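You operate a simulated robot arm through the tools that you are given. There is no shell and no other tool. Be economical: measure what you need, move in short steps, check, and stop when the job is done.

You are at the controls of a simulated two-armed robot. One attempt, no reset.

TASK
Take the rag from the top of the ledger table and hang it over the wooden bar on the bulb rack.

The check looks at the end state, three seconds after you hand in, the way a careful person would. Anything else that was tipped, shoved, dropped, spilled or broken makes it a failure.

THE ROBOT
Two 6-joint arms with three-finger grippers on one trunk, on a base that drives. Base frame: it is fixed to the floor where the robot stands at the start and does not move with it; the origin is under the middle of the robot, x ahead of it, y to its left, z up; the surface under the hand at the start is at about z = 720. Units: mm, rad, N and s.
The left shoulder is at the start at [22, 170, 1383], the right one opposite. With the tool pointing down near the work surface each hand reaches from about 300 to 580 mm from the robot's upright axis, wherever it stands, measured 20 degrees to its own side. Payload 2.2 kg a hand.
The tool frame of a hand sits at the grasp point between the pads (the TCP): z along the fingers, y along the line on which they close. The tips reach 25 mm beyond it. The gripper opens to 104 mm. The gripper's body begins 74 mm behind the TCP.
Orientation is that of the tool frame in the base frame, as a unit quaternion [x, y, z, w]. With the fingers straight down and closing along the base's y, the tool's x points along the base's -x, its y along +y and its z along -z.

THE INTERFACE
- The arms move only by the tool nudge_tool. It takes "left_steps", "right_steps" or both (then of equal length, played together; a hand with none holds still); each is a list of rows, each a list of 7 numbers: the opening, from 0 (shut) to 1 (fully open), then the shift along the tool's x, y, z in m, then the turn, a rotation vector about the tool's x, y, z in rad. In form: [[jaw, dx, dy, dz, wx, wy, wz], ...]. A call has 1 to 10 rows; each row shifts and turns the commanded pose from where the row before left it, along the tool's axes as they then stand. Each row takes 0.2 s and may step no farther than 50 mm and 0.15 rad from the row before; otherwise, or with a gripper value out of range, the whole call is refused. Where a pose cannot be reached the arm comes as near as it can. A force on the tool above 40 N (or 10 N above the force at the start of the call, whichever is more), or a blocked arm, ends the call early, and 0.2 s more pass. Each finger halts on what it meets, pressing with about 29 N; the grip force reading is that of the motor and also rises with nothing between the fingers. The clock runs only during rows and for 0.2 s after the last one: add rows that do not move to give the fingers time. It gives the time, the measured TCP pose, the force on the tool (base axes), the opening and the grip force at its end, in the units of the frame above (readings bear some noise), with the torque about the TCP (base axes, N m) and any sound that the robot's microphone picked up.
- Cameras (640 x 400 px; columns grow to the right, rows downward): "scene" is now at [149.6, 13.9, 1258.2]; the picture's right is [0.18, -0.98, -0.00], its down [-0.72, -0.13, -0.68] and it looks along [0.67, 0.12, -0.74] (base axes); focal length 272 px, centre (320, 200). "left" rides on the left gripper at [82, -3, -104] in its tool frame; the picture's right is [0.04, 1.00, 0.00], its down [-0.75, 0.03, -0.66] and it looks along [-0.66, 0.03, 0.75] (tool axes); focal length 256 px, centre (320, 200). "right" rides on the right gripper at [82, 3, -104] in its tool frame; the picture's right is [-0.04, 1.00, 0.00], its down [-0.75, -0.03, -0.66] and it looks along [-0.66, -0.03, 0.75] (tool axes); focal length 256 px, centre (320, 200). There is no depth. A picture from a camera that has moved, and an enlarged one, comes with that camera's place and axes in the base frame and with its lens.
- grab_frame(camera): a new picture of that camera. The clock stands still meanwhile.
- raise_lower(by): slides the trunk up (or, below 0, down) by that many mm; the arms and the scene camera ride with it, the base frame stays. It gives what a move gives, with no picture.
- base_move(legs): drives the robot by 1 to 6 legs, each [ahead, left, turn to the left] in mm, mm and rad, along the robot's own axes; the way and the turn of a leg run together, so that a leg with both is an arc; at most 1500 mm and 3.142 rad a leg. The arms and the cameras ride along, it lands a little off, and it stops where it bumps. It gives what a move gives.
- turn_head(pan, tilt): turns the head with the scene camera to pan (to the left, within 1.047 rad either way) and tilt (down, from -0.506 to 1.204), counted from straight ahead of the robot. It gives what a move gives.
- inspect(camera, box): a new picture of the part [left, top, right, bottom] of that camera's present view, enlarged. The clock stands still meanwhile.
- sign_off(): hands the job in; it is judged then, once.

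Go step by step. Nothing tells you exact positions but the pictures and the camera data: compare them with the known pose of the tool, close in by small moves and look again before you grip or let go. The budget is 120 turns and 108 pictures, counting those below and the enlarged ones. Unless the task says otherwise, let go and move clear before handing in.

The tools are called by a JSON object that holds its "op" and its "data". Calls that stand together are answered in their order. nudge_tool: Moves the arms, as the interface text tells. Its arguments: {"type":"object","properties":{"left_steps":{"type":"array","items":{"type":"array","items":{"type":"number"}}},"right_steps":{"type":"array","items":{"type":"array","items":{"type":"number"}}}},"required":[]} The other tools are called the same way: raise_lower (by) slides the trunk up or down; base_move (legs) drives the base; turn_head (pan, tilt) turns the head that bears the scene camera; grab_frame (camera) takes a picture; inspect (camera, box) takes an enlarged picture of a part of a camera's view; sign_off () hands the job in.

At the start:

```text
time: 0.0
left_eef_pos: [490.2, 241.0, 898.2]
left_orientation: [0.001, 1.0, -0.001, 0.001]
left_wrist_force: [0.4, 0.0, -0.7]
left_torque: [0.0, 0.0, -0.02]
left_width: 104.2
left_grip_force: 0.0
right_eef_pos: [605.7, -245.9, 862.8]
right_orientation: [0.0, 1.0, -0.001, 0.0]
right_wrist_force: [0.6, -0.2, 0.3]
right_torque: [0.03, -0.01, 0.03]
right_width: 104.1
right_grip_force: 0.1
trunk travel left (down, up): [-575.0, 167.0]
robot x, y, heading: [-1.1, 3.5, 0.003]
head pan, tilt: [0.182, 0.826]
```

scene: 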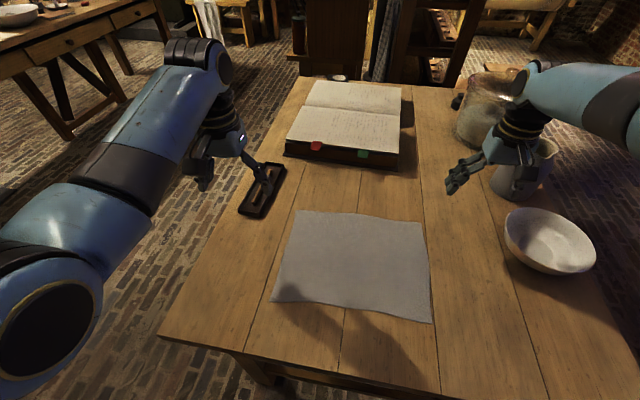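
right: 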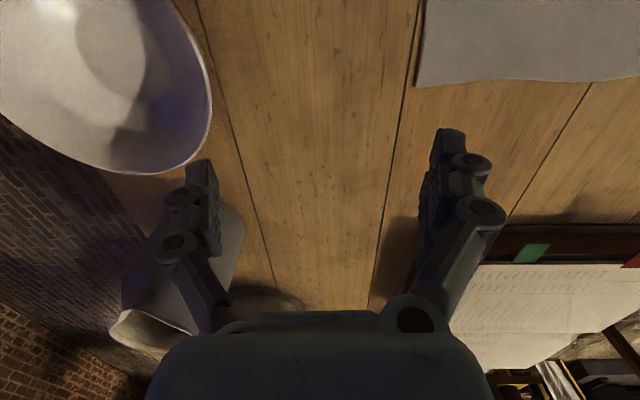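
left: 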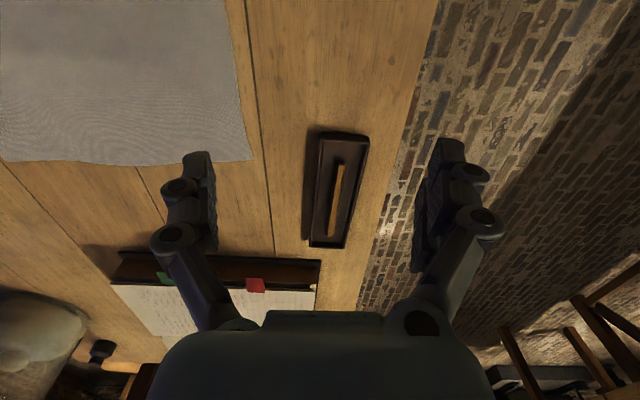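

The rag lies flat on the table in front of me. I need to find the bulb rack, so I look around first.

{"op": "turn_head", "data": {"pan": 0.0, "tilt": 0.3}}

{"op": "grab_frame", "data": {"camera": "scene"}}

{"op": "turn_head", "data": {"pan": 1.0, "tilt": 0.3}}

{"op": "grab_frame", "data": {"camera": "scene"}}

{"op": "turn_head", "data": {"pan": -1.0, "tilt": 0.3}}

{"op": "grab_frame", "data": {"camera": "scene"}}

```text
time: 0.9
left_eef_pos: [492.0, 240.6, 898.9]
left_orientation: [0.0, 1.0, 0.0, 0.0]
left_wrist_force: [0.2, 0.3, -0.1]
left_torque: [0.01, 0.02, 0.0]
left_width: 103.9
left_grip_force: 0.0
right_eef_pos: [606.9, -247.0, 862.8]
right_orientation: [0.0, 1.0, 0.0, 0.0]
right_wrist_force: [0.1, -0.3, -0.5]
right_torque: [0.0, 0.01, 0.02]
right_width: 104.0
right_grip_force: 0.1
trunk travel left (down, up): [-575.0, 167.0]
robot x, y, heading: [0.2, -2.5, -0.003]
head pan, tilt: [0.0, 0.3]
```

```text
104 pictures are left
camera scene: at [164.9, -0.4, 1304.6], right [0.0, -1.0, 0.0], down [-0.3, 0.0, -0.95], along [0.95, 0.0, -0.3], focal length 272 px, centre (320, 200)
```

scene: 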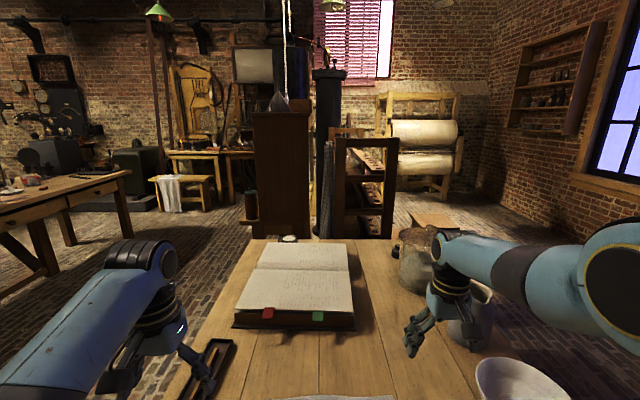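

```text
time: 2.2
left_eef_pos: [492.0, 241.0, 898.6]
left_orientation: [0.0, 1.0, 0.0, 0.001]
left_wrist_force: [0.8, -0.5, 0.0]
left_torque: [-0.02, -0.01, -0.01]
left_width: 104.1
left_grip_force: 0.0
right_eef_pos: [606.0, -246.6, 863.5]
right_orientation: [0.0, 1.0, 0.0, 0.001]
right_wrist_force: [-0.1, -0.2, -0.5]
right_torque: [0.01, 0.0, 0.02]
right_width: 104.2
right_grip_force: 0.1
trunk travel left (down, up): [-575.0, 167.0]
robot x, y, heading: [-0.3, 1.4, -0.0]
head pan, tilt: [1.0, 0.3]
```

```text
103 pictures are left
camera scene: at [122.0, 78.1, 1304.7], right [0.84, -0.54, 0.0], down [-0.16, -0.25, -0.96], along [0.52, 0.8, -0.3], focal length 272 px, centre (320, 200)
```

scene: 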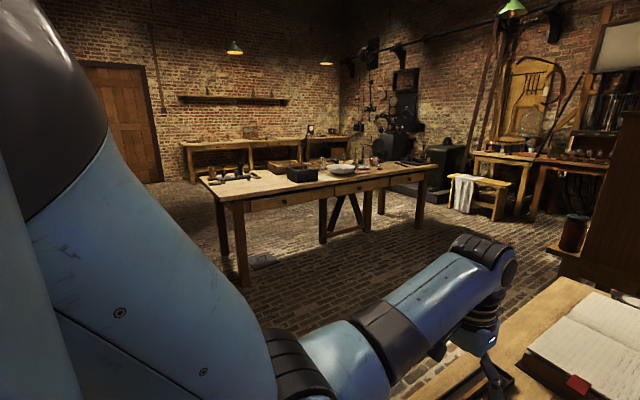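

```text
time: 4.2
left_eef_pos: [491.8, 241.2, 899.2]
left_orientation: [-0.001, 1.0, 0.0, 0.0]
left_wrist_force: [-1.0, 0.3, -0.1]
left_torque: [0.0, 0.0, 0.04]
left_width: 104.3
left_grip_force: 0.1
right_eef_pos: [606.7, -244.5, 862.5]
right_orientation: [0.0, 1.0, 0.0, 0.001]
right_wrist_force: [-0.4, 0.4, 0.4]
right_torque: [0.03, 0.0, -0.02]
right_width: 104.0
right_grip_force: 0.1
trunk travel left (down, up): [-575.0, 167.0]
robot x, y, heading: [-0.7, 2.8, -0.001]
head pan, tilt: [-1.0, 0.3]
```

```text
102 pictures are left
camera scene: at [122.0, -78.9, 1304.7], right [-0.84, -0.54, 0.0], down [-0.16, 0.25, -0.96], along [0.52, -0.8, -0.3], focal length 272 px, centre (320, 200)
```

scene: 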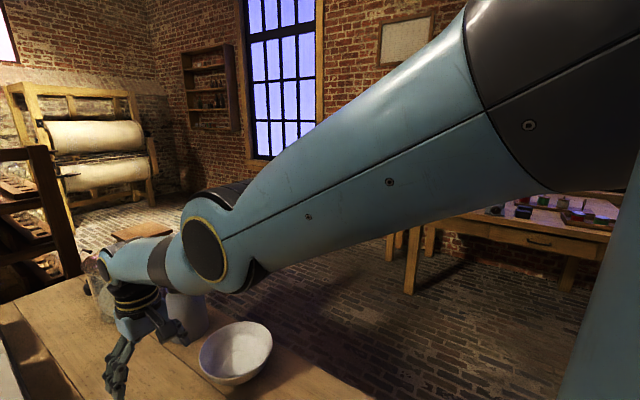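

The dark rack with slanted shelves beyond the table is probably the bulb rack. I enlarge it.

{"op": "turn_head", "data": {"pan": 0.0, "tilt": 0.3}}

{"op": "inspect", "data": {"camera": "scene", "box": [230, 60, 470, 250]}}

{"op": "inspect", "data": {"camera": "scene", "box": [310, 120, 430, 250]}}

{"op": "inspect", "data": {"camera": "scene", "box": [140, 50, 320, 230]}}

```text
time: 5.4
left_eef_pos: [491.2, 240.0, 899.0]
left_orientation: [-0.001, 1.0, 0.0, 0.0]
left_wrist_force: [0.3, 0.6, 0.2]
left_torque: [-0.02, 0.01, 0.01]
left_width: 103.8
left_grip_force: 0.1
right_eef_pos: [606.6, -246.4, 861.3]
right_orientation: [-0.001, 1.0, 0.0, 0.0]
right_wrist_force: [1.1, 0.1, -0.3]
right_torque: [0.02, -0.02, 0.02]
right_width: 104.1
right_grip_force: 0.0
trunk travel left (down, up): [-575.0, 167.0]
robot x, y, heading: [-2.3, -1.0, -0.001]
head pan, tilt: [0.0, 0.3]
```

```text
2.11 times, centred on (350, 155) of scene
camera zoom: at [164.8, -0.5, 1304.7], right [0.0, -1.0, 0.0], down [-0.3, 0.0, -0.96], along [0.96, 0.0, -0.3], focal length 572 px, centre (257, 295)
```

zoom: 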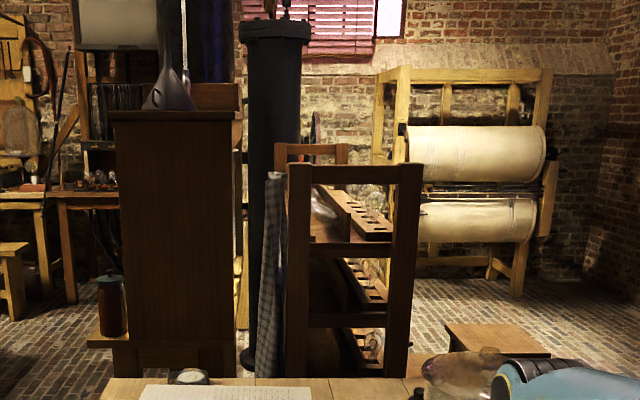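

```text
3.08 times, centred on (370, 185) of scene
camera zoom: at [164.8, -0.5, 1304.7], right [0.0, -1.0, 0.0], down [-0.3, 0.0, -0.96], along [0.96, 0.0, -0.3], focal length 836 px, centre (166, 246)
```

zoom: 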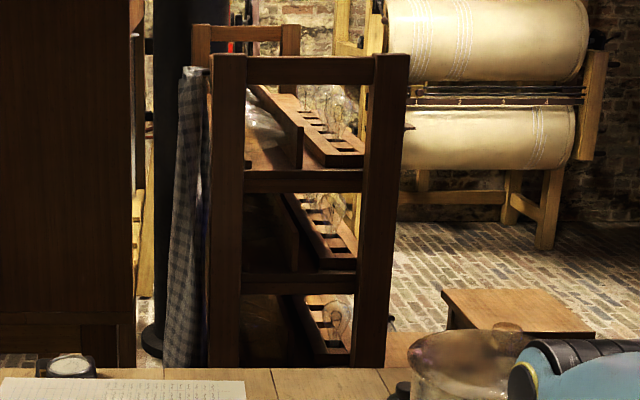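

```text
2.22 times, centred on (230, 140) of scene
camera zoom: at [164.8, -0.5, 1304.7], right [0.0, -1.0, 0.0], down [-0.3, 0.0, -0.96], along [0.96, 0.0, -0.3], focal length 604 px, centre (520, 333)
```

zoom: 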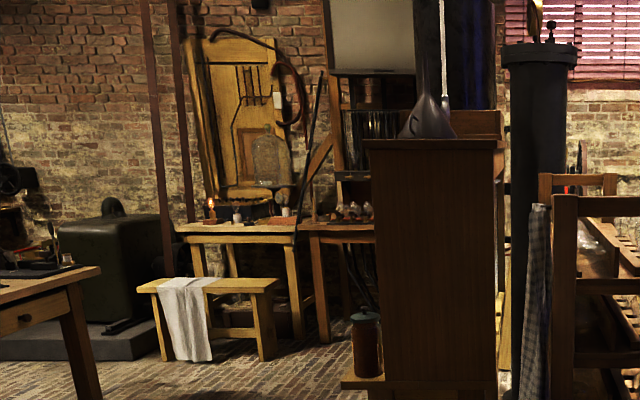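

The rack is end-on to me, with a checked cloth already hanging at its left side. I raise the trunk for a higher view to spot the bar.

{"op": "raise_lower", "data": {"by": 160}}

{"op": "inspect", "data": {"camera": "scene", "box": [310, 120, 430, 250]}}

```text
time: 7.2
left_eef_pos: [491.4, 241.5, 1059.0]
left_orientation: [0.0, 1.0, 0.0, 0.0]
left_wrist_force: [0.1, 0.7, -0.4]
left_torque: [0.02, -0.01, -0.02]
left_width: 104.0
left_grip_force: 0.1
right_eef_pos: [605.8, -245.2, 1021.7]
right_orientation: [0.0, 1.0, -0.001, -0.002]
right_wrist_force: [0.1, -0.3, 0.0]
right_torque: [-0.03, 0.03, -0.01]
right_width: 104.0
right_grip_force: 0.1
trunk travel left (down, up): [-735.0, 7.0]
robot x, y, heading: [0.2, 1.0, -0.002]
head pan, tilt: [0.0, 0.3]
```

```text
3.08 times, centred on (370, 185) of scene
camera zoom: at [164.4, -0.4, 1465.0], right [0.0, -1.0, 0.0], down [-0.3, 0.0, -0.96], along [0.96, 0.0, -0.3], focal length 836 px, centre (166, 246)
```

zoom: 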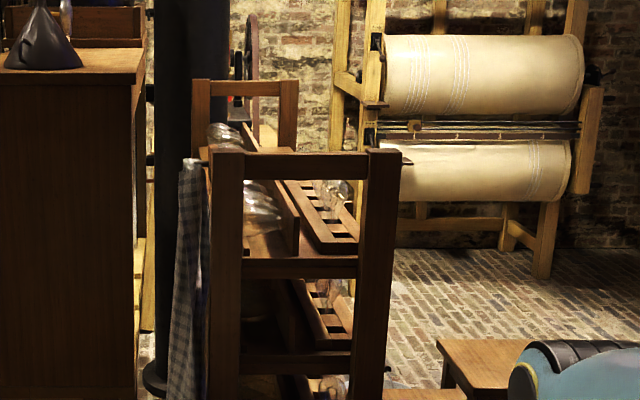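

The rack stands at about x 1550–2640, y −80 to −380, beyond the table and tight beside a cabinet on its left. I drive around to the right to see its right-hand side before picking up the rag.

{"op": "base_move", "data": {"legs": [[-250, 0, 0], [0, -1050, 0], [700, 0, 0]]}}

{"op": "turn_head", "data": {"pan": 0.5, "tilt": 0.3}}

{"op": "grab_frame", "data": {"camera": "scene"}}

```text
time: 17.5
left_eef_pos: [948.5, -805.5, 1058.9]
left_orientation: [-0.001, 1.0, 0.0, 0.0]
left_wrist_force: [-0.1, -0.6, 0.5]
left_torque: [0.02, 0.0, -0.01]
left_width: 104.0
left_grip_force: 0.1
right_eef_pos: [1065.2, -1291.5, 1023.1]
right_orientation: [-0.001, 1.0, 0.0, -0.001]
right_wrist_force: [-0.3, -0.4, 0.1]
right_torque: [-0.03, 0.01, 0.01]
right_width: 104.1
right_grip_force: 0.0
trunk travel left (down, up): [-735.0, 7.0]
robot x, y, heading: [460.0, -1042.5, 0.005]
head pan, tilt: [0.0, 0.3]
```

```text
time: 18.5
left_eef_pos: [948.7, -805.4, 1057.5]
left_orientation: [-0.002, 1.0, 0.001, 0.0]
left_wrist_force: [0.4, 0.5, 0.4]
left_torque: [0.01, 0.01, -0.02]
left_width: 103.6
left_grip_force: 0.0
right_eef_pos: [1064.2, -1291.0, 1022.4]
right_orientation: [-0.002, 1.0, 0.001, 0.0]
right_wrist_force: [-0.7, 0.0, 0.4]
right_torque: [0.0, 0.0, 0.0]
right_width: 103.9
right_grip_force: 0.1
trunk travel left (down, up): [-735.0, 7.0]
robot x, y, heading: [458.8, -1048.1, 0.003]
head pan, tilt: [0.499, 0.3]
```

```text
97 pictures are left
camera scene: at [609.9, -1002.9, 1465.2], right [0.48, -0.88, 0.0], down [-0.26, -0.14, -0.96], along [0.84, 0.46, -0.3], focal length 272 px, centre (320, 200)
```

scene: 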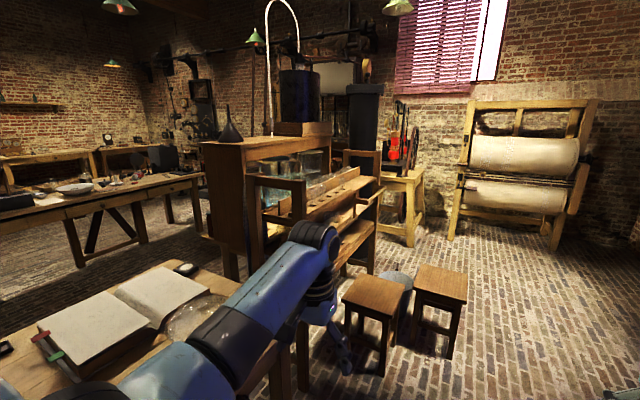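

{"op": "inspect", "data": {"camera": "scene", "box": [230, 140, 400, 290]}}

{"op": "inspect", "data": {"camera": "scene", "box": [310, 220, 490, 400]}}

```text
2.67 times, centred on (315, 215) of scene
camera zoom: at [609.9, -1002.9, 1465.2], right [0.48, -0.88, 0.0], down [-0.26, -0.14, -0.96], along [0.84, 0.46, -0.3], focal length 725 px, centre (333, 160)
```

zoom: 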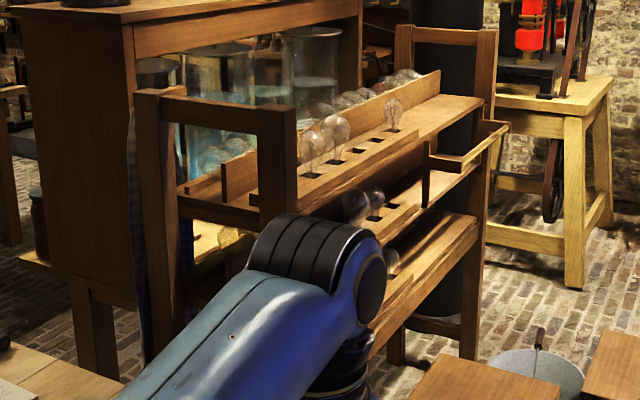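

```text
2.22 times, centred on (400, 310) of scene
camera zoom: at [609.9, -1002.9, 1465.2], right [0.48, -0.88, 0.0], down [-0.26, -0.14, -0.96], along [0.84, 0.46, -0.3], focal length 604 px, centre (142, -44)
```

zoom: 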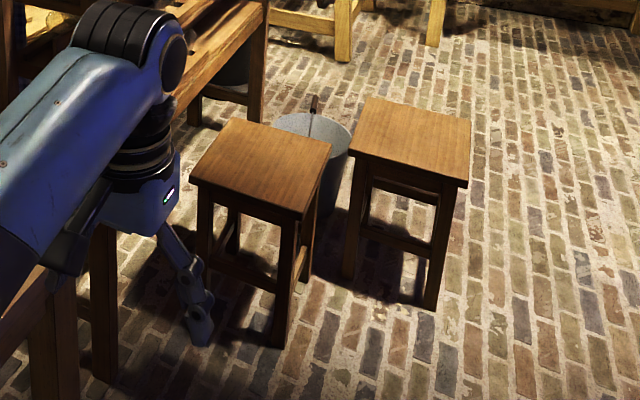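

A wooden bar sticks out on brackets on the rack's right side near its far end (about x 2160–2500, y −500, z 950). Two stools and a bucket stand in front of it, so I go closer to look.

{"op": "base_move", "data": {"legs": [[0, -350, 0], [900, 0, 0]]}}

{"op": "turn_head", "data": {"pan": 0.8, "tilt": 0.5}}

{"op": "grab_frame", "data": {"camera": "scene"}}

```text
time: 25.1
left_eef_pos: [1859.7, -1153.3, 1059.2]
left_orientation: [-0.001, 1.0, 0.0, -0.001]
left_wrist_force: [1.0, 0.7, 0.1]
left_torque: [0.04, 0.0, 0.04]
left_width: 104.1
left_grip_force: 0.0
right_eef_pos: [1973.7, -1640.2, 1022.2]
right_orientation: [0.0, 1.0, 0.0, 0.0]
right_wrist_force: [-0.3, 0.2, 0.8]
right_torque: [-0.01, 0.0, 0.0]
right_width: 104.2
right_grip_force: 0.0
trunk travel left (down, up): [-735.0, 7.0]
robot x, y, heading: [1368.9, -1394.8, -0.0]
head pan, tilt: [0.499, 0.3]
```

```text
time: 25.9
left_eef_pos: [1858.2, -1153.6, 1058.6]
left_orientation: [0.0, 1.0, 0.0, 0.0]
left_wrist_force: [0.9, 0.2, 0.0]
left_torque: [0.03, 0.01, -0.02]
left_width: 104.0
left_grip_force: 0.1
right_eef_pos: [1974.9, -1640.5, 1022.2]
right_orientation: [-0.001, 1.0, -0.001, 0.0]
right_wrist_force: [-0.1, -0.2, -0.2]
right_torque: [0.0, -0.03, -0.05]
right_width: 103.6
right_grip_force: 0.1
trunk travel left (down, up): [-735.0, 7.0]
robot x, y, heading: [1369.6, -1395.7, 0.004]
head pan, tilt: [0.799, 0.499]
```

```text
94 pictures are left
camera scene: at [1501.6, -1330.4, 1446.8], right [0.72, -0.7, 0.0], down [-0.33, -0.34, -0.88], along [0.61, 0.63, -0.48], focal length 272 px, centre (320, 200)
```

scene: 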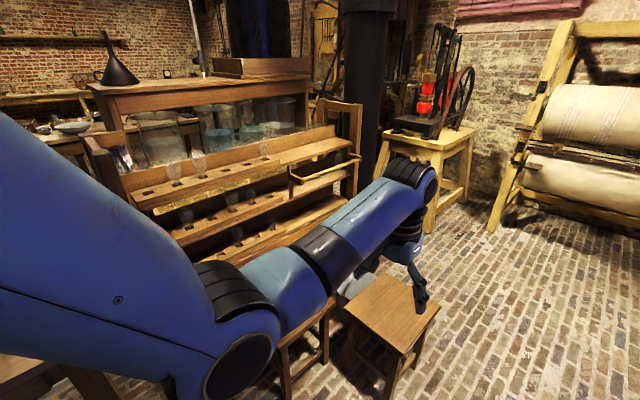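

The bar is clear now: about x 2160–2580, y −495, z 950, with stools at x 2150–2480, y −1095 to −820, and near (1940,−620). I check how large my base is and look at the floor beyond.

{"op": "turn_head", "data": {"pan": 0.0, "tilt": 1.2}}

{"op": "grab_frame", "data": {"camera": "scene"}}

{"op": "turn_head", "data": {"pan": 0.3, "tilt": 0.45}}

{"op": "grab_frame", "data": {"camera": "scene"}}

```text
time: 27.0
left_eef_pos: [1858.7, -1154.7, 1058.5]
left_orientation: [-0.001, 1.0, 0.001, -0.001]
left_wrist_force: [-0.1, -0.4, 0.7]
left_torque: [0.0, -0.02, 0.01]
left_width: 103.8
left_grip_force: 0.1
right_eef_pos: [1973.7, -1640.0, 1021.5]
right_orientation: [-0.001, 1.0, 0.001, 0.001]
right_wrist_force: [-0.6, 0.5, 0.2]
right_torque: [-0.01, -0.04, 0.01]
right_width: 103.9
right_grip_force: 0.1
trunk travel left (down, up): [-735.0, 7.0]
robot x, y, heading: [1367.9, -1394.8, 0.0]
head pan, tilt: [0.0, 1.201]
```

```text
93 pictures are left
camera scene: at [1494.3, -1395.6, 1393.1], right [0.0, -1.0, 0.0], down [-0.93, 0.0, -0.36], along [0.36, 0.0, -0.93], focal length 272 px, centre (320, 200)
```

scene: 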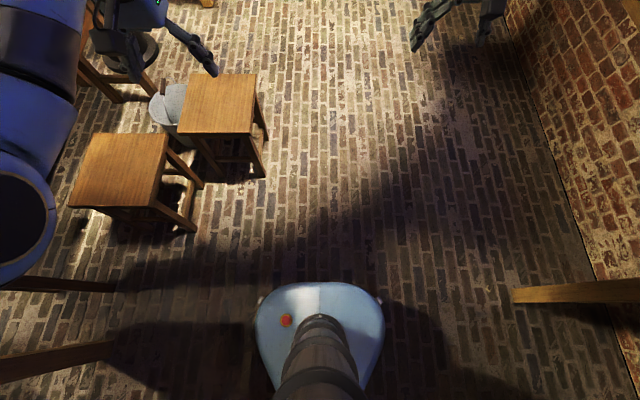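

```text
time: 28.1
left_eef_pos: [1858.6, -1153.1, 1059.6]
left_orientation: [-0.001, 1.0, 0.0, 0.0]
left_wrist_force: [-0.1, 0.1, -0.1]
left_torque: [0.01, 0.02, 0.02]
left_width: 103.9
left_grip_force: 0.1
right_eef_pos: [1973.4, -1640.2, 1022.1]
right_orientation: [-0.001, 1.0, 0.0, 0.0]
right_wrist_force: [0.0, -0.2, -0.6]
right_torque: [0.0, -0.04, 0.04]
right_width: 103.7
right_grip_force: 0.1
trunk travel left (down, up): [-735.0, 7.0]
robot x, y, heading: [1371.2, -1394.1, 0.0]
head pan, tilt: [0.3, 0.45]
```

```text
92 pictures are left
camera scene: at [1526.1, -1368.4, 1451.1], right [0.3, -0.95, 0.0], down [-0.42, -0.13, -0.9], along [0.86, 0.27, -0.44], focal length 272 px, centre (320, 200)
```

scene: 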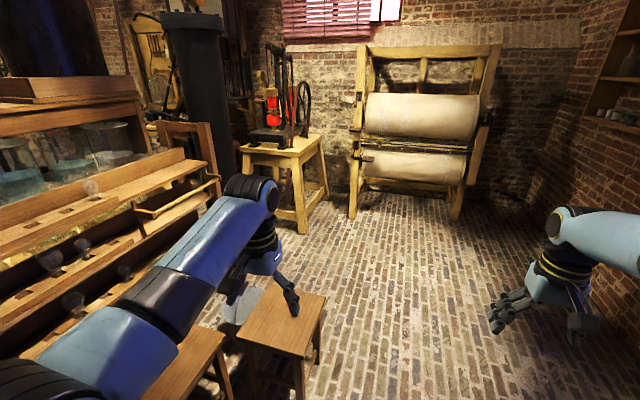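

The base is small (about ±260 mm), so I can stand at roughly (2830, −800) facing the bar diagonally, clear of stools and bucket. Now I return along the same path to get the rag.

{"op": "base_move", "data": {"legs": [[-910, 0, 0], [0, 350, 0], [-710, 0, 0], [0, 1045, 0], [250, 0, 0]]}}

{"op": "turn_head", "data": {"pan": 0.0, "tilt": 1.0}}

{"op": "grab_frame", "data": {"camera": "scene"}}

```text
time: 44.7
left_eef_pos: [476.1, 244.1, 1058.4]
left_orientation: [-0.004, 1.0, 0.0, 0.0]
left_wrist_force: [0.1, 0.2, -0.4]
left_torque: [-0.01, 0.01, -0.02]
left_width: 104.2
left_grip_force: 0.1
right_eef_pos: [593.9, -240.7, 1021.4]
right_orientation: [-0.004, 1.0, -0.001, -0.001]
right_wrist_force: [-0.3, 0.2, 0.2]
right_torque: [0.0, 0.01, -0.03]
right_width: 104.0
right_grip_force: 0.1
trunk travel left (down, up): [-735.0, 7.0]
robot x, y, heading: [-11.7, -1.3, 0.01]
head pan, tilt: [0.3, 0.45]
```

```text
time: 45.7
left_eef_pos: [476.1, 244.8, 1058.1]
left_orientation: [-0.004, 1.0, 0.001, 0.0]
left_wrist_force: [0.4, 0.3, -0.6]
left_torque: [-0.06, 0.03, 0.03]
left_width: 104.1
left_grip_force: 0.1
right_eef_pos: [593.0, -241.3, 1022.1]
right_orientation: [-0.005, 1.0, 0.0, -0.001]
right_wrist_force: [-0.2, 0.2, 0.3]
right_torque: [0.02, 0.03, 0.02]
right_width: 104.2
right_grip_force: 0.1
trunk travel left (down, up): [-735.0, 7.0]
robot x, y, heading: [-13.1, 2.3, 0.01]
head pan, tilt: [0.0, 1.0]
```

```text
91 pictures are left
camera scene: at [126.7, 0.2, 1405.7], right [0.01, -1.0, 0.0], down [-0.84, -0.01, -0.54], along [0.54, 0.0, -0.84], focal length 272 px, centre (320, 200)
```

scene: 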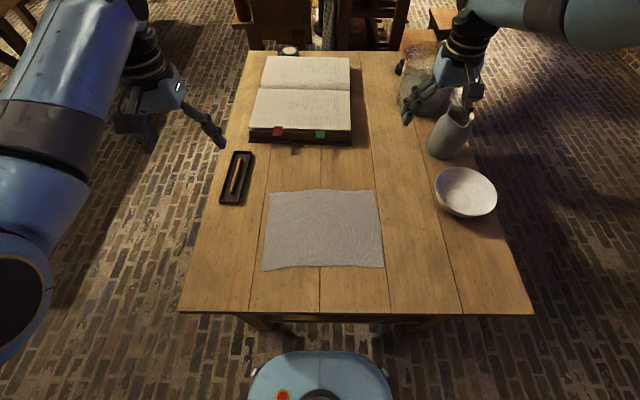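

The rag spans x 355–603, y −164 to 150. I bring both hands above the near edge's two corners, then lower the trunk.

{"op": "nudge_tool", "data": {"left_steps": [[0.5, 0.0173, -0.0215, 0, 0, 0, 0], [0.5, 0.0173, -0.0215, 0, 0, 0, 0], [0.5, 0.0173, -0.0215, 0, 0, 0, 0], [0.5, 0.0173, -0.0215, 0, 0, 0, 0], [0.5, 0.0173, -0.0215, 0, 0, 0, 0], [0.5, 0.0173, -0.0215, 0.037, 0, 0, 0]], "right_steps": [[0.5, 0.0358, 0.0185, 0, 0, 0, 0], [0.5, 0.0358, 0.0185, 0, 0, 0, 0], [0.5, 0.0358, 0.0185, 0, 0, 0, 0], [0.5, 0.0358, 0.0185, 0, 0, 0, 0], [0.5, 0.0358, 0.0185, 0, 0, 0, 0], [0.5, 0.0358, 0.0185, 0, 0, 0, 0]]}}

{"op": "raise_lower", "data": {"by": -160}}

```text
time: 47.0
left_eef_pos: [392.4, 221.2, 1041.9]
left_orientation: [-0.014, 0.996, 0.087, 0.009]
left_wrist_force: [-0.2, -0.3, 1.2]
left_torque: [0.02, 0.0, 0.0]
left_width: 52.2
left_grip_force: 0.0
right_eef_pos: [411.3, -193.0, 1024.4]
right_orientation: [0.002, 0.999, -0.042, 0.009]
right_wrist_force: [-0.8, -1.2, 0.1]
right_torque: [0.02, -0.01, -0.02]
right_width: 51.9
right_grip_force: 0.1
trunk travel left (down, up): [-735.0, 7.0]
robot x, y, heading: [-16.9, -0.9, 0.008]
head pan, tilt: [0.0, 1.0]
stopped in row 6 (left hand): the arm was blocked; the commanded pose is now the measured one
```

```text
time: 48.8
left_eef_pos: [393.3, 222.8, 880.9]
left_orientation: [-0.014, 0.996, 0.086, 0.009]
left_wrist_force: [-0.1, -0.7, 0.5]
left_torque: [0.02, 0.02, 0.02]
left_width: 52.1
left_grip_force: 0.1
right_eef_pos: [411.7, -193.2, 864.7]
right_orientation: [0.002, 0.999, -0.042, 0.009]
right_wrist_force: [-0.3, 0.2, 0.1]
right_torque: [0.01, 0.0, -0.01]
right_width: 51.8
right_grip_force: 0.0
trunk travel left (down, up): [-575.0, 167.0]
robot x, y, heading: [-17.0, 0.5, 0.015]
head pan, tilt: [0.0, 1.0]
```

The hands were too folded up there; they should go in lower down. I straighten the tools, descend and bring them over the corners.

{"op": "nudge_tool", "data": {"left_steps": [[0.5, 0, 0, 0.04, 0.086, 0.009, 0.014], [0.5, 0, 0, 0.04, 0.086, 0.009, 0.014], [0.5, 0.006, -0.034, 0, 0, 0, 0], [0.5, 0.006, -0.034, 0, 0, 0, 0], [0.5, 0.006, -0.034, 0, 0, 0, 0]], "right_steps": [[0.5, 0, 0, 0.04, -0.042, 0.009, 0], [0.5, 0, 0, 0.04, -0.042, 0.009, 0], [0.5, 0.011, 0.021, 0, 0, 0, 0], [0.5, 0.011, 0.021, 0, 0, 0, 0], [0.5, 0.011, 0.021, 0, 0, 0, 0]]}}

{"op": "grab_frame", "data": {"camera": "left"}}

{"op": "grab_frame", "data": {"camera": "right"}}

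```text
time: 50.2
left_eef_pos: [385.3, 195.6, 797.5]
left_orientation: [-0.003, 0.999, 0.054, 0.006]
left_wrist_force: [0.2, 0.5, 0.8]
left_torque: [0.04, 0.02, 0.03]
left_width: 51.9
left_grip_force: 0.1
right_eef_pos: [390.0, -179.6, 783.2]
right_orientation: [0.006, 0.999, -0.037, 0.007]
right_wrist_force: [-0.1, -0.1, 0.1]
right_torque: [0.0, -0.01, 0.01]
right_width: 51.9
right_grip_force: 0.0
trunk travel left (down, up): [-575.0, 167.0]
robot x, y, heading: [-18.0, 0.9, 0.008]
head pan, tilt: [0.0, 1.0]
stopped in row 5 (left hand): the arm was blocked; the commanded pose is now the measured one
```

```text
90 pictures are left
camera left: at [301.7, 180.9, 900.5], right [-0.05, 0.99, 0.11], down [0.75, -0.04, 0.67], along [0.66, 0.11, -0.74], focal length 256 px, centre (320, 200)
```

left: 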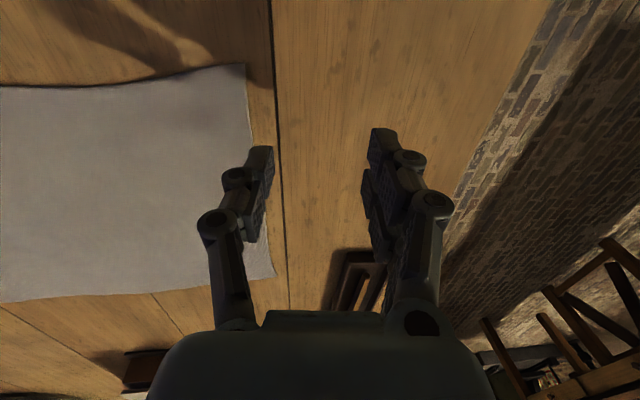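

```text
89 pictures are left
camera right: at [307.5, -168.7, 885.5], right [0.05, 1.0, -0.07], down [0.74, 0.01, 0.67], along [0.67, -0.09, -0.74], focal length 256 px, centre (320, 200)
```

right: 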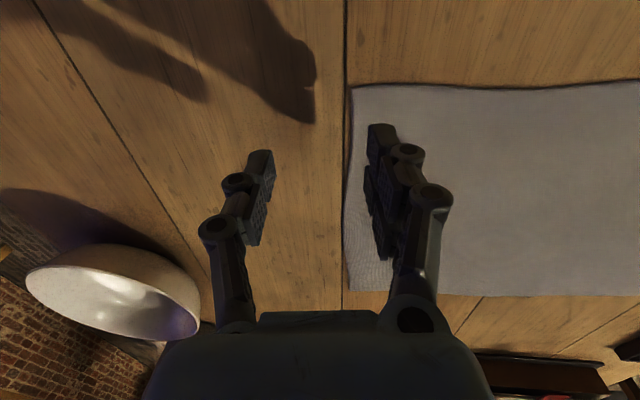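

The hands cannot fold inward this close to the trunk. I back the base up about 120 mm so the corners lie at mid reach.

{"op": "base_move", "data": {"legs": [[-120, 0, 0]]}}

{"op": "nudge_tool", "data": {"left_steps": [[0.5, -0.036, -0.005, 0, 0.027, 0, 0], [0.5, -0.036, -0.01, 0, 0.027, 0, 0], [0.5, -0.036, -0.02, 0, 0.027, 0, 0], [0.5, 0, -0.02, 0, 0.027, 0, 0], [0.5, 0, -0.02, 0, 0, 0, 0]], "right_steps": [[0.5, -0.036, 0.005, 0, -0.018, 0, 0], [0.5, -0.036, 0.01, 0, -0.018, 0, 0], [0.5, -0.036, 0.015, 0, -0.018, 0, 0], [0.5, 0, 0.01, 0, -0.018, 0, 0], [0.5, 0, 0.01, 0, 0, 0, 0]]}}

```text
time: 51.5
left_eef_pos: [264.5, 195.0, 799.6]
left_orientation: [-0.004, 0.999, 0.052, 0.007]
left_wrist_force: [-0.5, 0.4, -0.6]
left_torque: [0.0, -0.02, -0.02]
left_width: 52.2
left_grip_force: 0.0
right_eef_pos: [271.0, -179.4, 782.8]
right_orientation: [0.006, 0.999, -0.036, 0.009]
right_wrist_force: [-1.4, -0.2, 0.3]
right_torque: [0.01, -0.05, 0.0]
right_width: 52.1
right_grip_force: 0.1
trunk travel left (down, up): [-575.0, 167.0]
robot x, y, heading: [-134.3, -7.0, 0.01]
head pan, tilt: [0.0, 1.0]
```

```text
time: 52.7
left_eef_pos: [375.6, 119.1, 796.9]
left_orientation: [-0.003, 1.0, -0.002, 0.007]
left_wrist_force: [0.1, -0.1, 0.1]
left_torque: [-0.01, 0.04, 0.0]
left_width: 52.1
left_grip_force: 0.1
right_eef_pos: [379.0, -131.0, 783.6]
right_orientation: [0.005, 1.0, 0.0, 0.008]
right_wrist_force: [1.3, 0.3, -0.3]
right_torque: [0.0, 0.02, 0.0]
right_width: 52.0
right_grip_force: 0.1
trunk travel left (down, up): [-575.0, 167.0]
robot x, y, heading: [-137.1, -0.2, 0.011]
head pan, tilt: [0.0, 1.0]
```

{"op": "grab_frame", "data": {"camera": "left"}}

{"op": "grab_frame", "data": {"camera": "right"}}

```text
88 pictures are left
camera left: at [291.5, 116.5, 899.9], right [-0.05, 1.0, 0.0], down [0.75, 0.04, 0.67], along [0.67, 0.03, -0.75], focal length 256 px, centre (320, 200)
```

left: 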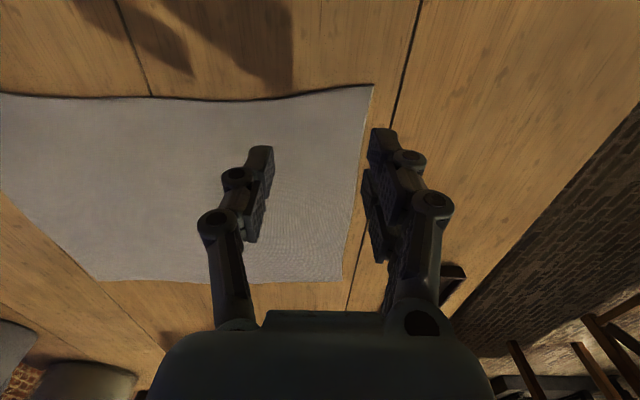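

```text
87 pictures are left
camera right: at [297.1, -128.5, 885.8], right [0.05, 1.0, 0.0], down [0.74, -0.04, 0.67], along [0.67, -0.03, -0.74], focal length 256 px, centre (320, 200)
```

right: 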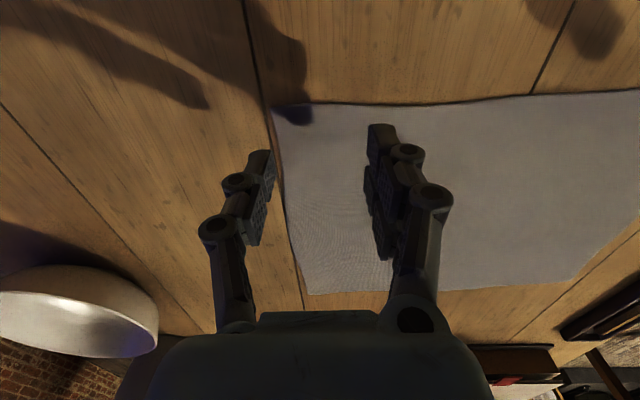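

Both hands straddle the cloth just inside its near corners. I descend to just above the table and take a check.

{"op": "nudge_tool", "data": {"left_steps": [[0.5, 0, -0.003, 0.024, 0, 0, 0], [0.5, 0, 0, 0.022, 0, 0, 0], [0.5, 0, 0, 0.003, 0, 0, 0], [0.5, 0, 0, 0, 0, 0, 0]], "right_steps": [[0.5, 0.002, 0.006, 0.018, 0, 0, 0], [0.5, 0, 0, 0.015, 0, 0, 0], [0.5, 0, 0, 0.003, 0, 0, 0], [0.5, 0, 0, 0, 0, 0, 0]]}}

{"op": "grab_frame", "data": {"camera": "left"}}

```text
time: 53.7
left_eef_pos: [374.6, 116.7, 747.3]
left_orientation: [-0.004, 1.0, -0.001, 0.007]
left_wrist_force: [0.3, 0.4, -0.3]
left_torque: [0.03, 0.03, -0.02]
left_width: 51.9
left_grip_force: 0.1
right_eef_pos: [377.4, -125.0, 747.0]
right_orientation: [0.005, 1.0, -0.001, 0.008]
right_wrist_force: [-0.5, -0.1, 1.1]
right_torque: [0.0, 0.08, 0.0]
right_width: 51.9
right_grip_force: 0.0
trunk travel left (down, up): [-575.0, 167.0]
robot x, y, heading: [-135.6, 0.7, 0.011]
head pan, tilt: [0.0, 1.0]
```

```text
86 pictures are left
camera left: at [291.3, 113.3, 850.9], right [-0.05, 1.0, 0.0], down [0.74, 0.04, 0.67], along [0.67, 0.03, -0.75], focal length 256 px, centre (320, 200)
```

left: 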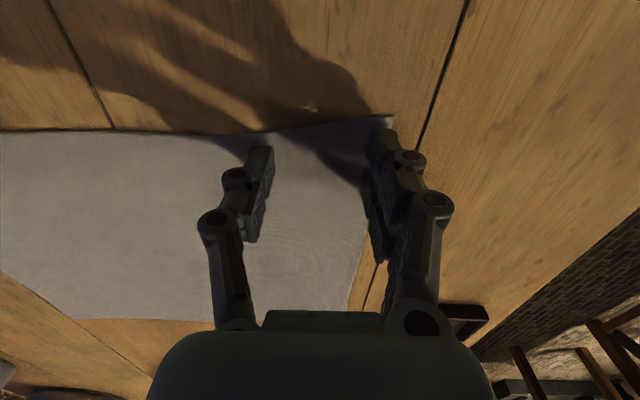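

Tips are just above the cloth near its edge. I lower in tiny steps until I feel contact.

{"op": "nudge_tool", "data": {"left_steps": [[0.5, 0, 0, 0.0015, 0, 0, 0], [0.5, 0, 0, 0.0015, 0, 0, 0], [0.5, 0, 0, 0.001, 0, 0, 0], [0.5, 0, 0, 0, 0, 0, 0]], "right_steps": [[0.5, 0, 0, 0.0015, 0, 0, 0], [0.5, 0, 0, 0.0015, 0, 0, 0], [0.5, 0, 0, 0.001, 0, 0, 0], [0.5, 0, 0, 0, 0, 0, 0]]}}

```text
time: 54.7
left_eef_pos: [373.7, 116.4, 746.7]
left_orientation: [-0.004, 1.0, -0.001, 0.009]
left_wrist_force: [-2.0, -1.2, 21.1]
left_torque: [0.01, 0.16, 0.01]
left_width: 53.2
left_grip_force: 4.5
right_eef_pos: [377.2, -123.9, 745.9]
right_orientation: [0.005, 1.0, 0.0, 0.012]
right_wrist_force: [3.3, 1.0, 18.9]
right_torque: [0.37, -0.12, -0.08]
right_width: 53.3
right_grip_force: 0.1
trunk travel left (down, up): [-575.0, 167.0]
robot x, y, heading: [-131.6, -1.0, 0.01]
head pan, tilt: [0.0, 1.0]
```

Both hands press with about 20 N. I close the grippers.

{"op": "nudge_tool", "data": {"left_steps": [[0.35, 0, 0, 0, 0, 0, 0], [0.2, 0, 0, 0, 0, 0, 0], [0.1, 0, 0, 0, 0, 0, 0], [0, 0, 0, 0, 0, 0, 0], [0, 0, 0, 0, 0, 0, 0], [0, 0, 0, 0, 0, 0, 0]], "right_steps": [[0.35, 0, 0, 0, 0, 0, 0], [0.2, 0, 0, 0, 0, 0, 0], [0.1, 0, 0, 0, 0, 0, 0], [0, 0, 0, 0, 0, 0, 0], [0, 0, 0, 0, 0, 0, 0], [0, 0, 0, 0, 0, 0, 0]]}}

{"op": "grab_frame", "data": {"camera": "left"}}

{"op": "grab_frame", "data": {"camera": "right"}}

```text
time: 55.7
left_eef_pos: [375.7, 113.4, 745.6]
left_orientation: [-0.002, 1.0, -0.003, 0.008]
left_wrist_force: [-1.9, -3.9, 14.4]
left_torque: [-0.12, 0.14, 0.0]
left_width: 0.1
left_grip_force: 28.1
right_eef_pos: [380.3, -121.9, 747.3]
right_orientation: [0.005, 1.0, 0.001, 0.011]
right_wrist_force: [-2.3, 4.3, 18.5]
right_torque: [0.15, 0.16, -0.03]
right_width: 3.2
right_grip_force: 29.0
trunk travel left (down, up): [-575.0, 167.0]
robot x, y, heading: [-132.2, -4.5, 0.005]
head pan, tilt: [0.0, 1.0]
stopped in row 4 (right hand): the force on the tool passed its limit at 41 N (the readings are from after the stop); the commanded pose is now the measured one
```

```text
85 pictures are left
camera left: at [291.3, 110.9, 849.0], right [-0.05, 1.0, -0.01], down [0.74, 0.04, 0.67], along [0.67, 0.02, -0.74], focal length 256 px, centre (320, 200)
```

left: 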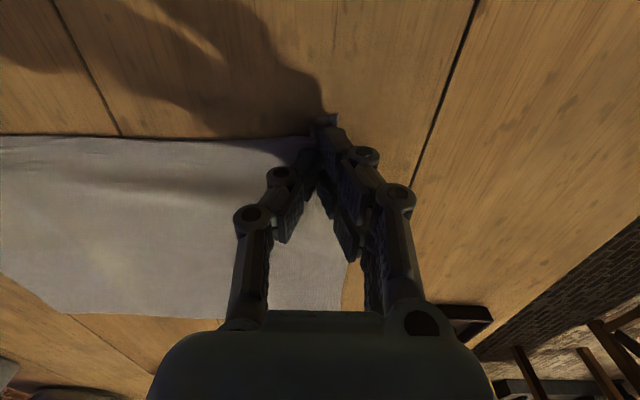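

```text
84 pictures are left
camera right: at [296.7, -119.3, 849.1], right [0.05, 1.0, 0.01], down [0.74, -0.04, 0.67], along [0.67, -0.03, -0.74], focal length 256 px, centre (320, 200)
```

right: 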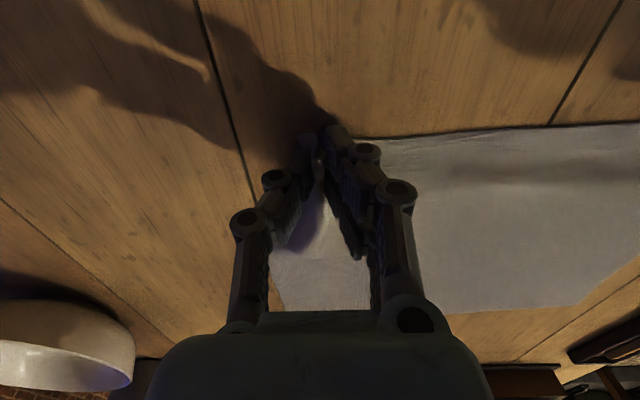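

The right hand has cloth between its fingers (3 mm); the left is unclear. I lift a little and look.

{"op": "nudge_tool", "data": {"left_steps": [[0, 0, 0, 0, 0, 0, 0], [0, 0, 0, 0, 0, 0, 0], [0, 0, 0, -0.015, 0, 0, 0], [0, 0, 0, -0.02, 0, 0, 0], [0, 0, 0, -0.02, 0, 0, 0]], "right_steps": [[0, 0, 0, 0, 0, 0, 0], [0, 0, 0, 0, 0, 0, 0], [0, 0, 0, -0.015, 0, 0, 0], [0, 0, 0, -0.02, 0, 0, 0], [0, 0, 0, -0.02, 0, 0, 0]]}}

{"op": "grab_frame", "data": {"camera": "left"}}

{"op": "grab_frame", "data": {"camera": "right"}}

```text
time: 56.9
left_eef_pos: [374.2, 118.2, 799.7]
left_orientation: [-0.005, 1.0, -0.001, 0.009]
left_wrist_force: [-0.5, 0.1, -0.6]
left_torque: [-0.02, 0.0, 0.02]
left_width: 0.1
left_grip_force: 28.6
right_eef_pos: [377.7, -123.2, 799.3]
right_orientation: [0.005, 1.0, 0.001, 0.009]
right_wrist_force: [-0.2, 0.1, 0.3]
right_torque: [-0.02, 0.01, 0.01]
right_width: 2.8
right_grip_force: 28.9
trunk travel left (down, up): [-575.0, 167.0]
robot x, y, heading: [-132.4, -1.7, 0.009]
head pan, tilt: [0.0, 1.0]
```

```text
83 pictures are left
camera left: at [291.9, 115.3, 903.3], right [-0.05, 1.0, 0.0], down [0.74, 0.04, 0.67], along [0.67, 0.03, -0.74], focal length 256 px, centre (320, 200)
```

left: 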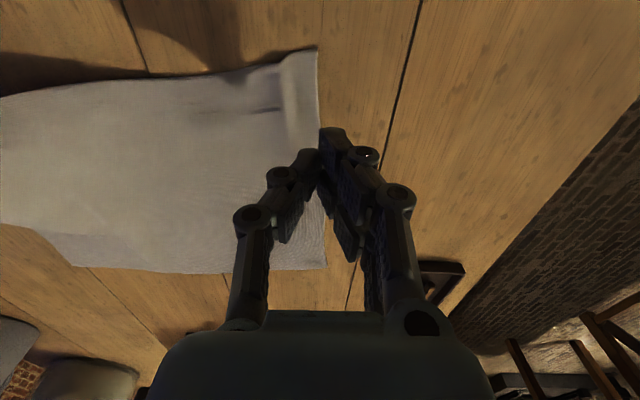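

```text
82 pictures are left
camera right: at [294.9, -120.7, 902.0], right [0.05, 1.0, 0.0], down [0.74, -0.04, 0.67], along [0.67, -0.03, -0.74], focal length 256 px, centre (320, 200)
```

right: 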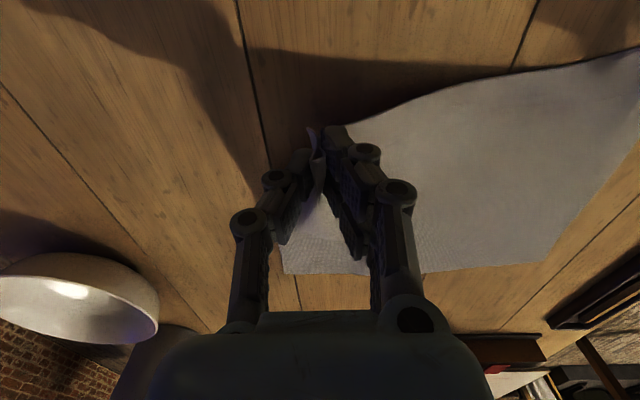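

The right hand has its corner, but the left missed. I lower the right a bit, shift the left 40 mm inward and grip again.

{"op": "nudge_tool", "data": {"left_steps": [[0.3, 0, -0.02, 0, 0, 0, 0], [0.55, 0.01, -0.022, 0, 0, 0, 0], [0.55, 0, 0, 0, 0, 0, 0], [0.55, 0, 0, 0.025, 0, 0, 0], [0.55, 0, 0, 0.025, 0, 0, 0], [0.55, 0, 0, 0, 0, 0, 0]], "right_steps": [[0, 0, 0, 0.02, 0, 0, 0], [0, 0, 0, 0.02, 0, 0, 0], [0, 0, 0, 0, 0, 0, 0], [0, 0, 0, 0, 0, 0, 0], [0, 0, 0, 0, 0, 0, 0], [0, 0, 0, 0, 0, 0, 0]]}}

{"op": "grab_frame", "data": {"camera": "left"}}

```text
time: 58.3
left_eef_pos: [366.9, 78.3, 749.6]
left_orientation: [-0.004, 1.0, -0.001, 0.008]
left_wrist_force: [0.1, -0.5, -0.4]
left_torque: [0.02, -0.01, -0.02]
left_width: 57.3
left_grip_force: 0.1
right_eef_pos: [379.2, -122.8, 758.9]
right_orientation: [0.005, 1.0, 0.001, 0.008]
right_wrist_force: [0.5, 0.3, 0.4]
right_torque: [-0.03, -0.04, 0.01]
right_width: 2.9
right_grip_force: 29.3
trunk travel left (down, up): [-575.0, 167.0]
robot x, y, heading: [-132.2, -3.4, 0.013]
head pan, tilt: [0.0, 1.0]
```

```text
81 pictures are left
camera left: at [282.6, 74.1, 851.9], right [-0.05, 1.0, 0.0], down [0.74, 0.04, 0.67], along [0.67, 0.03, -0.74], focal length 256 px, centre (320, 200)
```

left: 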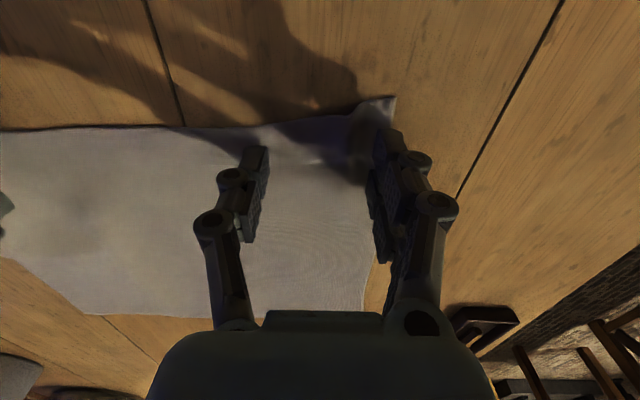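

I move the left another 12 mm inward, press and close.

{"op": "nudge_tool", "data": {"left_steps": [[0.5, 0, -0.012, 0, 0, 0, 0], [0.5, 0, 0, 0.004, 0, 0, 0], [0.5, 0, 0, 0.002, 0, 0, 0], [0.35, 0, 0, 0, 0, 0, 0], [0.25, 0, 0, 0, 0, 0, 0], [0.15, 0, 0, 0, 0, 0, 0], [0.05, 0, 0, 0, 0, 0, 0], [0, 0, 0, 0, 0, 0, 0], [0, 0, 0, 0, 0, 0, 0]]}}

{"op": "grab_frame", "data": {"camera": "left"}}

```text
time: 60.3
left_eef_pos: [368.1, 60.3, 746.1]
left_orientation: [-0.004, 1.0, -0.004, 0.011]
left_wrist_force: [-4.8, 0.7, 19.6]
left_torque: [0.06, 0.33, -0.06]
left_width: 3.3
left_grip_force: 29.0
right_eef_pos: [379.4, -123.3, 758.8]
right_orientation: [0.006, 1.0, 0.0, 0.009]
right_wrist_force: [-0.3, 0.9, 0.4]
right_torque: [-0.02, 0.01, 0.03]
right_width: 3.0
right_grip_force: 29.1
trunk travel left (down, up): [-575.0, 167.0]
robot x, y, heading: [-132.8, -1.6, 0.01]
head pan, tilt: [0.0, 1.0]
stopped in row 9 (left hand): the force on the tool passed its limit at 40 N (the readings are from after the stop); the commanded pose is now the measured one
```

```text
80 pictures are left
camera left: at [283.9, 57.8, 849.0], right [-0.05, 1.0, -0.01], down [0.74, 0.04, 0.67], along [0.67, 0.03, -0.74], focal length 256 px, centre (320, 200)
```

left: 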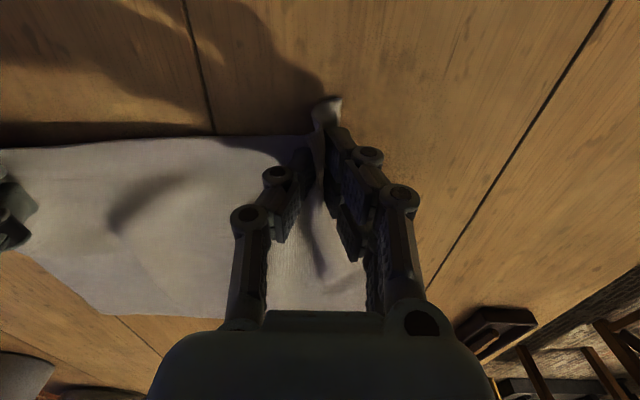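

The left hand now has cloth too. I lift both and check from the scene camera.

{"op": "nudge_tool", "data": {"left_steps": [[0, 0, 0, -0.013, 0, 0, 0], [0, 0, 0, -0.02, 0, 0, 0], [0, 0, 0, -0.03, 0, 0, 0], [0, 0, 0, -0.04, 0, 0, 0], [0, 0, 0, -0.04, 0, 0, 0]], "right_steps": [[0, 0, 0, 0, 0, 0, 0], [0, 0, 0, -0.02, 0, 0, 0], [0, 0, 0, -0.03, 0, 0, 0], [0, 0, 0, -0.04, 0, 0, 0], [0, 0, 0, -0.04, 0, 0, 0]]}}

{"op": "raise_lower", "data": {"by": 165}}

{"op": "grab_frame", "data": {"camera": "scene"}}

```text
time: 61.4
left_eef_pos: [426.4, 134.0, 889.9]
left_orientation: [-0.029, 0.997, 0.035, 0.059]
left_wrist_force: [-8.0, -42.0, -4.6]
left_torque: [-1.07, 0.18, -0.07]
left_width: 3.4
left_grip_force: 28.7
right_eef_pos: [389.1, -126.9, 859.0]
right_orientation: [0.008, 1.0, 0.006, 0.02]
right_wrist_force: [6.8, 42.6, 4.1]
right_torque: [1.13, -0.15, -0.14]
right_width: 3.3
right_grip_force: 29.1
trunk travel left (down, up): [-575.0, 167.0]
robot x, y, heading: [-132.4, -0.4, 0.009]
head pan, tilt: [0.0, 1.0]
stopped in row 5 (left hand): the force on the tool passed its limit at 47 N (the readings are from after the stop); the commanded pose is now the measured one
```

```text
time: 63.3
left_eef_pos: [425.1, 131.9, 1055.1]
left_orientation: [-0.027, 0.997, 0.034, 0.059]
left_wrist_force: [-7.5, -40.8, -5.5]
left_torque: [-1.03, 0.19, -0.09]
left_width: 3.5
left_grip_force: 28.9
right_eef_pos: [388.0, -127.3, 1023.8]
right_orientation: [0.008, 1.0, 0.006, 0.018]
right_wrist_force: [7.0, 40.7, 4.9]
right_torque: [1.07, -0.17, -0.14]
right_width: 3.0
right_grip_force: 28.9
trunk travel left (down, up): [-740.0, 2.0]
robot x, y, heading: [-131.1, -1.9, 0.01]
head pan, tilt: [0.0, 1.0]
```

```text
79 pictures are left
camera scene: at [7.7, -0.4, 1410.6], right [0.01, -1.0, 0.0], down [-0.84, -0.01, -0.54], along [0.54, 0.0, -0.84], focal length 272 px, centre (320, 200)
```

scene: 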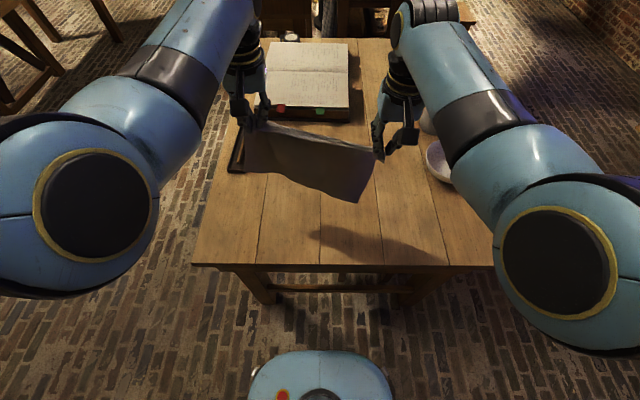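

Both corners are held and the rag hangs off the table, but it's stretched tight (40 N). I relax the hands toward each other.

{"op": "nudge_tool", "data": {"left_steps": [[0, 0, -0.01, 0, 0.02, 0.04, 0.02], [0, 0.0, -0.01, 0, 0.02, 0.04, 0.02], [0, 0, -0.01, 0.01, 0.02, 0.04, 0.02], [0, 0, -0.005, 0.01, 0, 0, 0]], "right_steps": [[0, -0.01, 0, -0.005, 0, 0.01, 0], [0, -0.01, 0, -0.005, 0, 0.02, 0], [0, -0.01, 0, 0, 0, 0, 0], [0, 0, 0, 0, 0, 0, 0]]}}

```text
time: 64.3
left_eef_pos: [428.3, 95.0, 1034.0]
left_orientation: [0.003, 1.0, 0.008, 0.0]
left_wrist_force: [0.3, -0.4, 0.3]
left_torque: [0.0, 0.03, 0.0]
left_width: 2.8
left_grip_force: 28.9
right_eef_pos: [415.8, -131.7, 1031.5]
right_orientation: [0.008, 1.0, 0.0, 0.003]
right_wrist_force: [-1.2, 0.2, 0.2]
right_torque: [-0.02, -0.03, 0.03]
right_width: 2.7
right_grip_force: 29.0
trunk travel left (down, up): [-740.0, 2.0]
robot x, y, heading: [-131.6, -4.3, 0.014]
head pan, tilt: [0.0, 1.0]
```

The rag hangs loosely between the hands. I back off and drive around the table toward the far side of the stools.

{"op": "base_move", "data": {"legs": [[-220, 0, 0], [0, -1050, 0], [1200, 0, 0], [0, -300, 0], [1000, 0, 0]]}}

{"op": "turn_head", "data": {"pan": 0.3, "tilt": 0.7}}

{"op": "grab_frame", "data": {"camera": "scene"}}

```text
time: 83.1
left_eef_pos: [2431.5, -1220.7, 1033.4]
left_orientation: [0.002, 1.0, 0.008, 0.001]
left_wrist_force: [0.3, 0.7, -0.7]
left_torque: [-0.01, 0.01, -0.02]
left_width: 3.2
left_grip_force: 29.0
right_eef_pos: [2422.4, -1447.3, 1032.2]
right_orientation: [0.006, 1.0, 0.002, 0.003]
right_wrist_force: [0.7, -0.7, 0.6]
right_torque: [-0.03, 0.01, -0.01]
right_width: 2.2
right_grip_force: 29.3
trunk travel left (down, up): [-740.0, 2.0]
robot x, y, heading: [1873.5, -1323.8, 0.013]
head pan, tilt: [0.0, 1.0]
```

```text
time: 83.9
left_eef_pos: [2431.6, -1220.5, 1033.0]
left_orientation: [0.002, 1.0, 0.008, 0.0]
left_wrist_force: [-0.1, 0.1, -0.3]
left_torque: [0.0, 0.01, -0.01]
left_width: 3.1
left_grip_force: 29.0
right_eef_pos: [2422.3, -1446.1, 1032.4]
right_orientation: [0.006, 1.0, 0.002, 0.004]
right_wrist_force: [-0.2, -0.5, -0.2]
right_torque: [-0.03, 0.02, -0.04]
right_width: 2.6
right_grip_force: 29.8
trunk travel left (down, up): [-740.0, 2.0]
robot x, y, heading: [1871.1, -1320.0, 0.01]
head pan, tilt: [0.3, 0.7]
```

```text
78 pictures are left
camera scene: at [2024.0, -1293.6, 1434.0], right [0.31, -0.95, 0.0], down [-0.61, -0.2, -0.76], along [0.73, 0.23, -0.65], focal length 272 px, centre (320, 200)
```

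scene: 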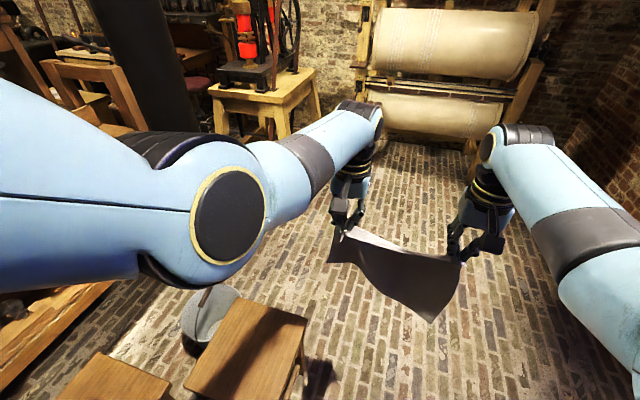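

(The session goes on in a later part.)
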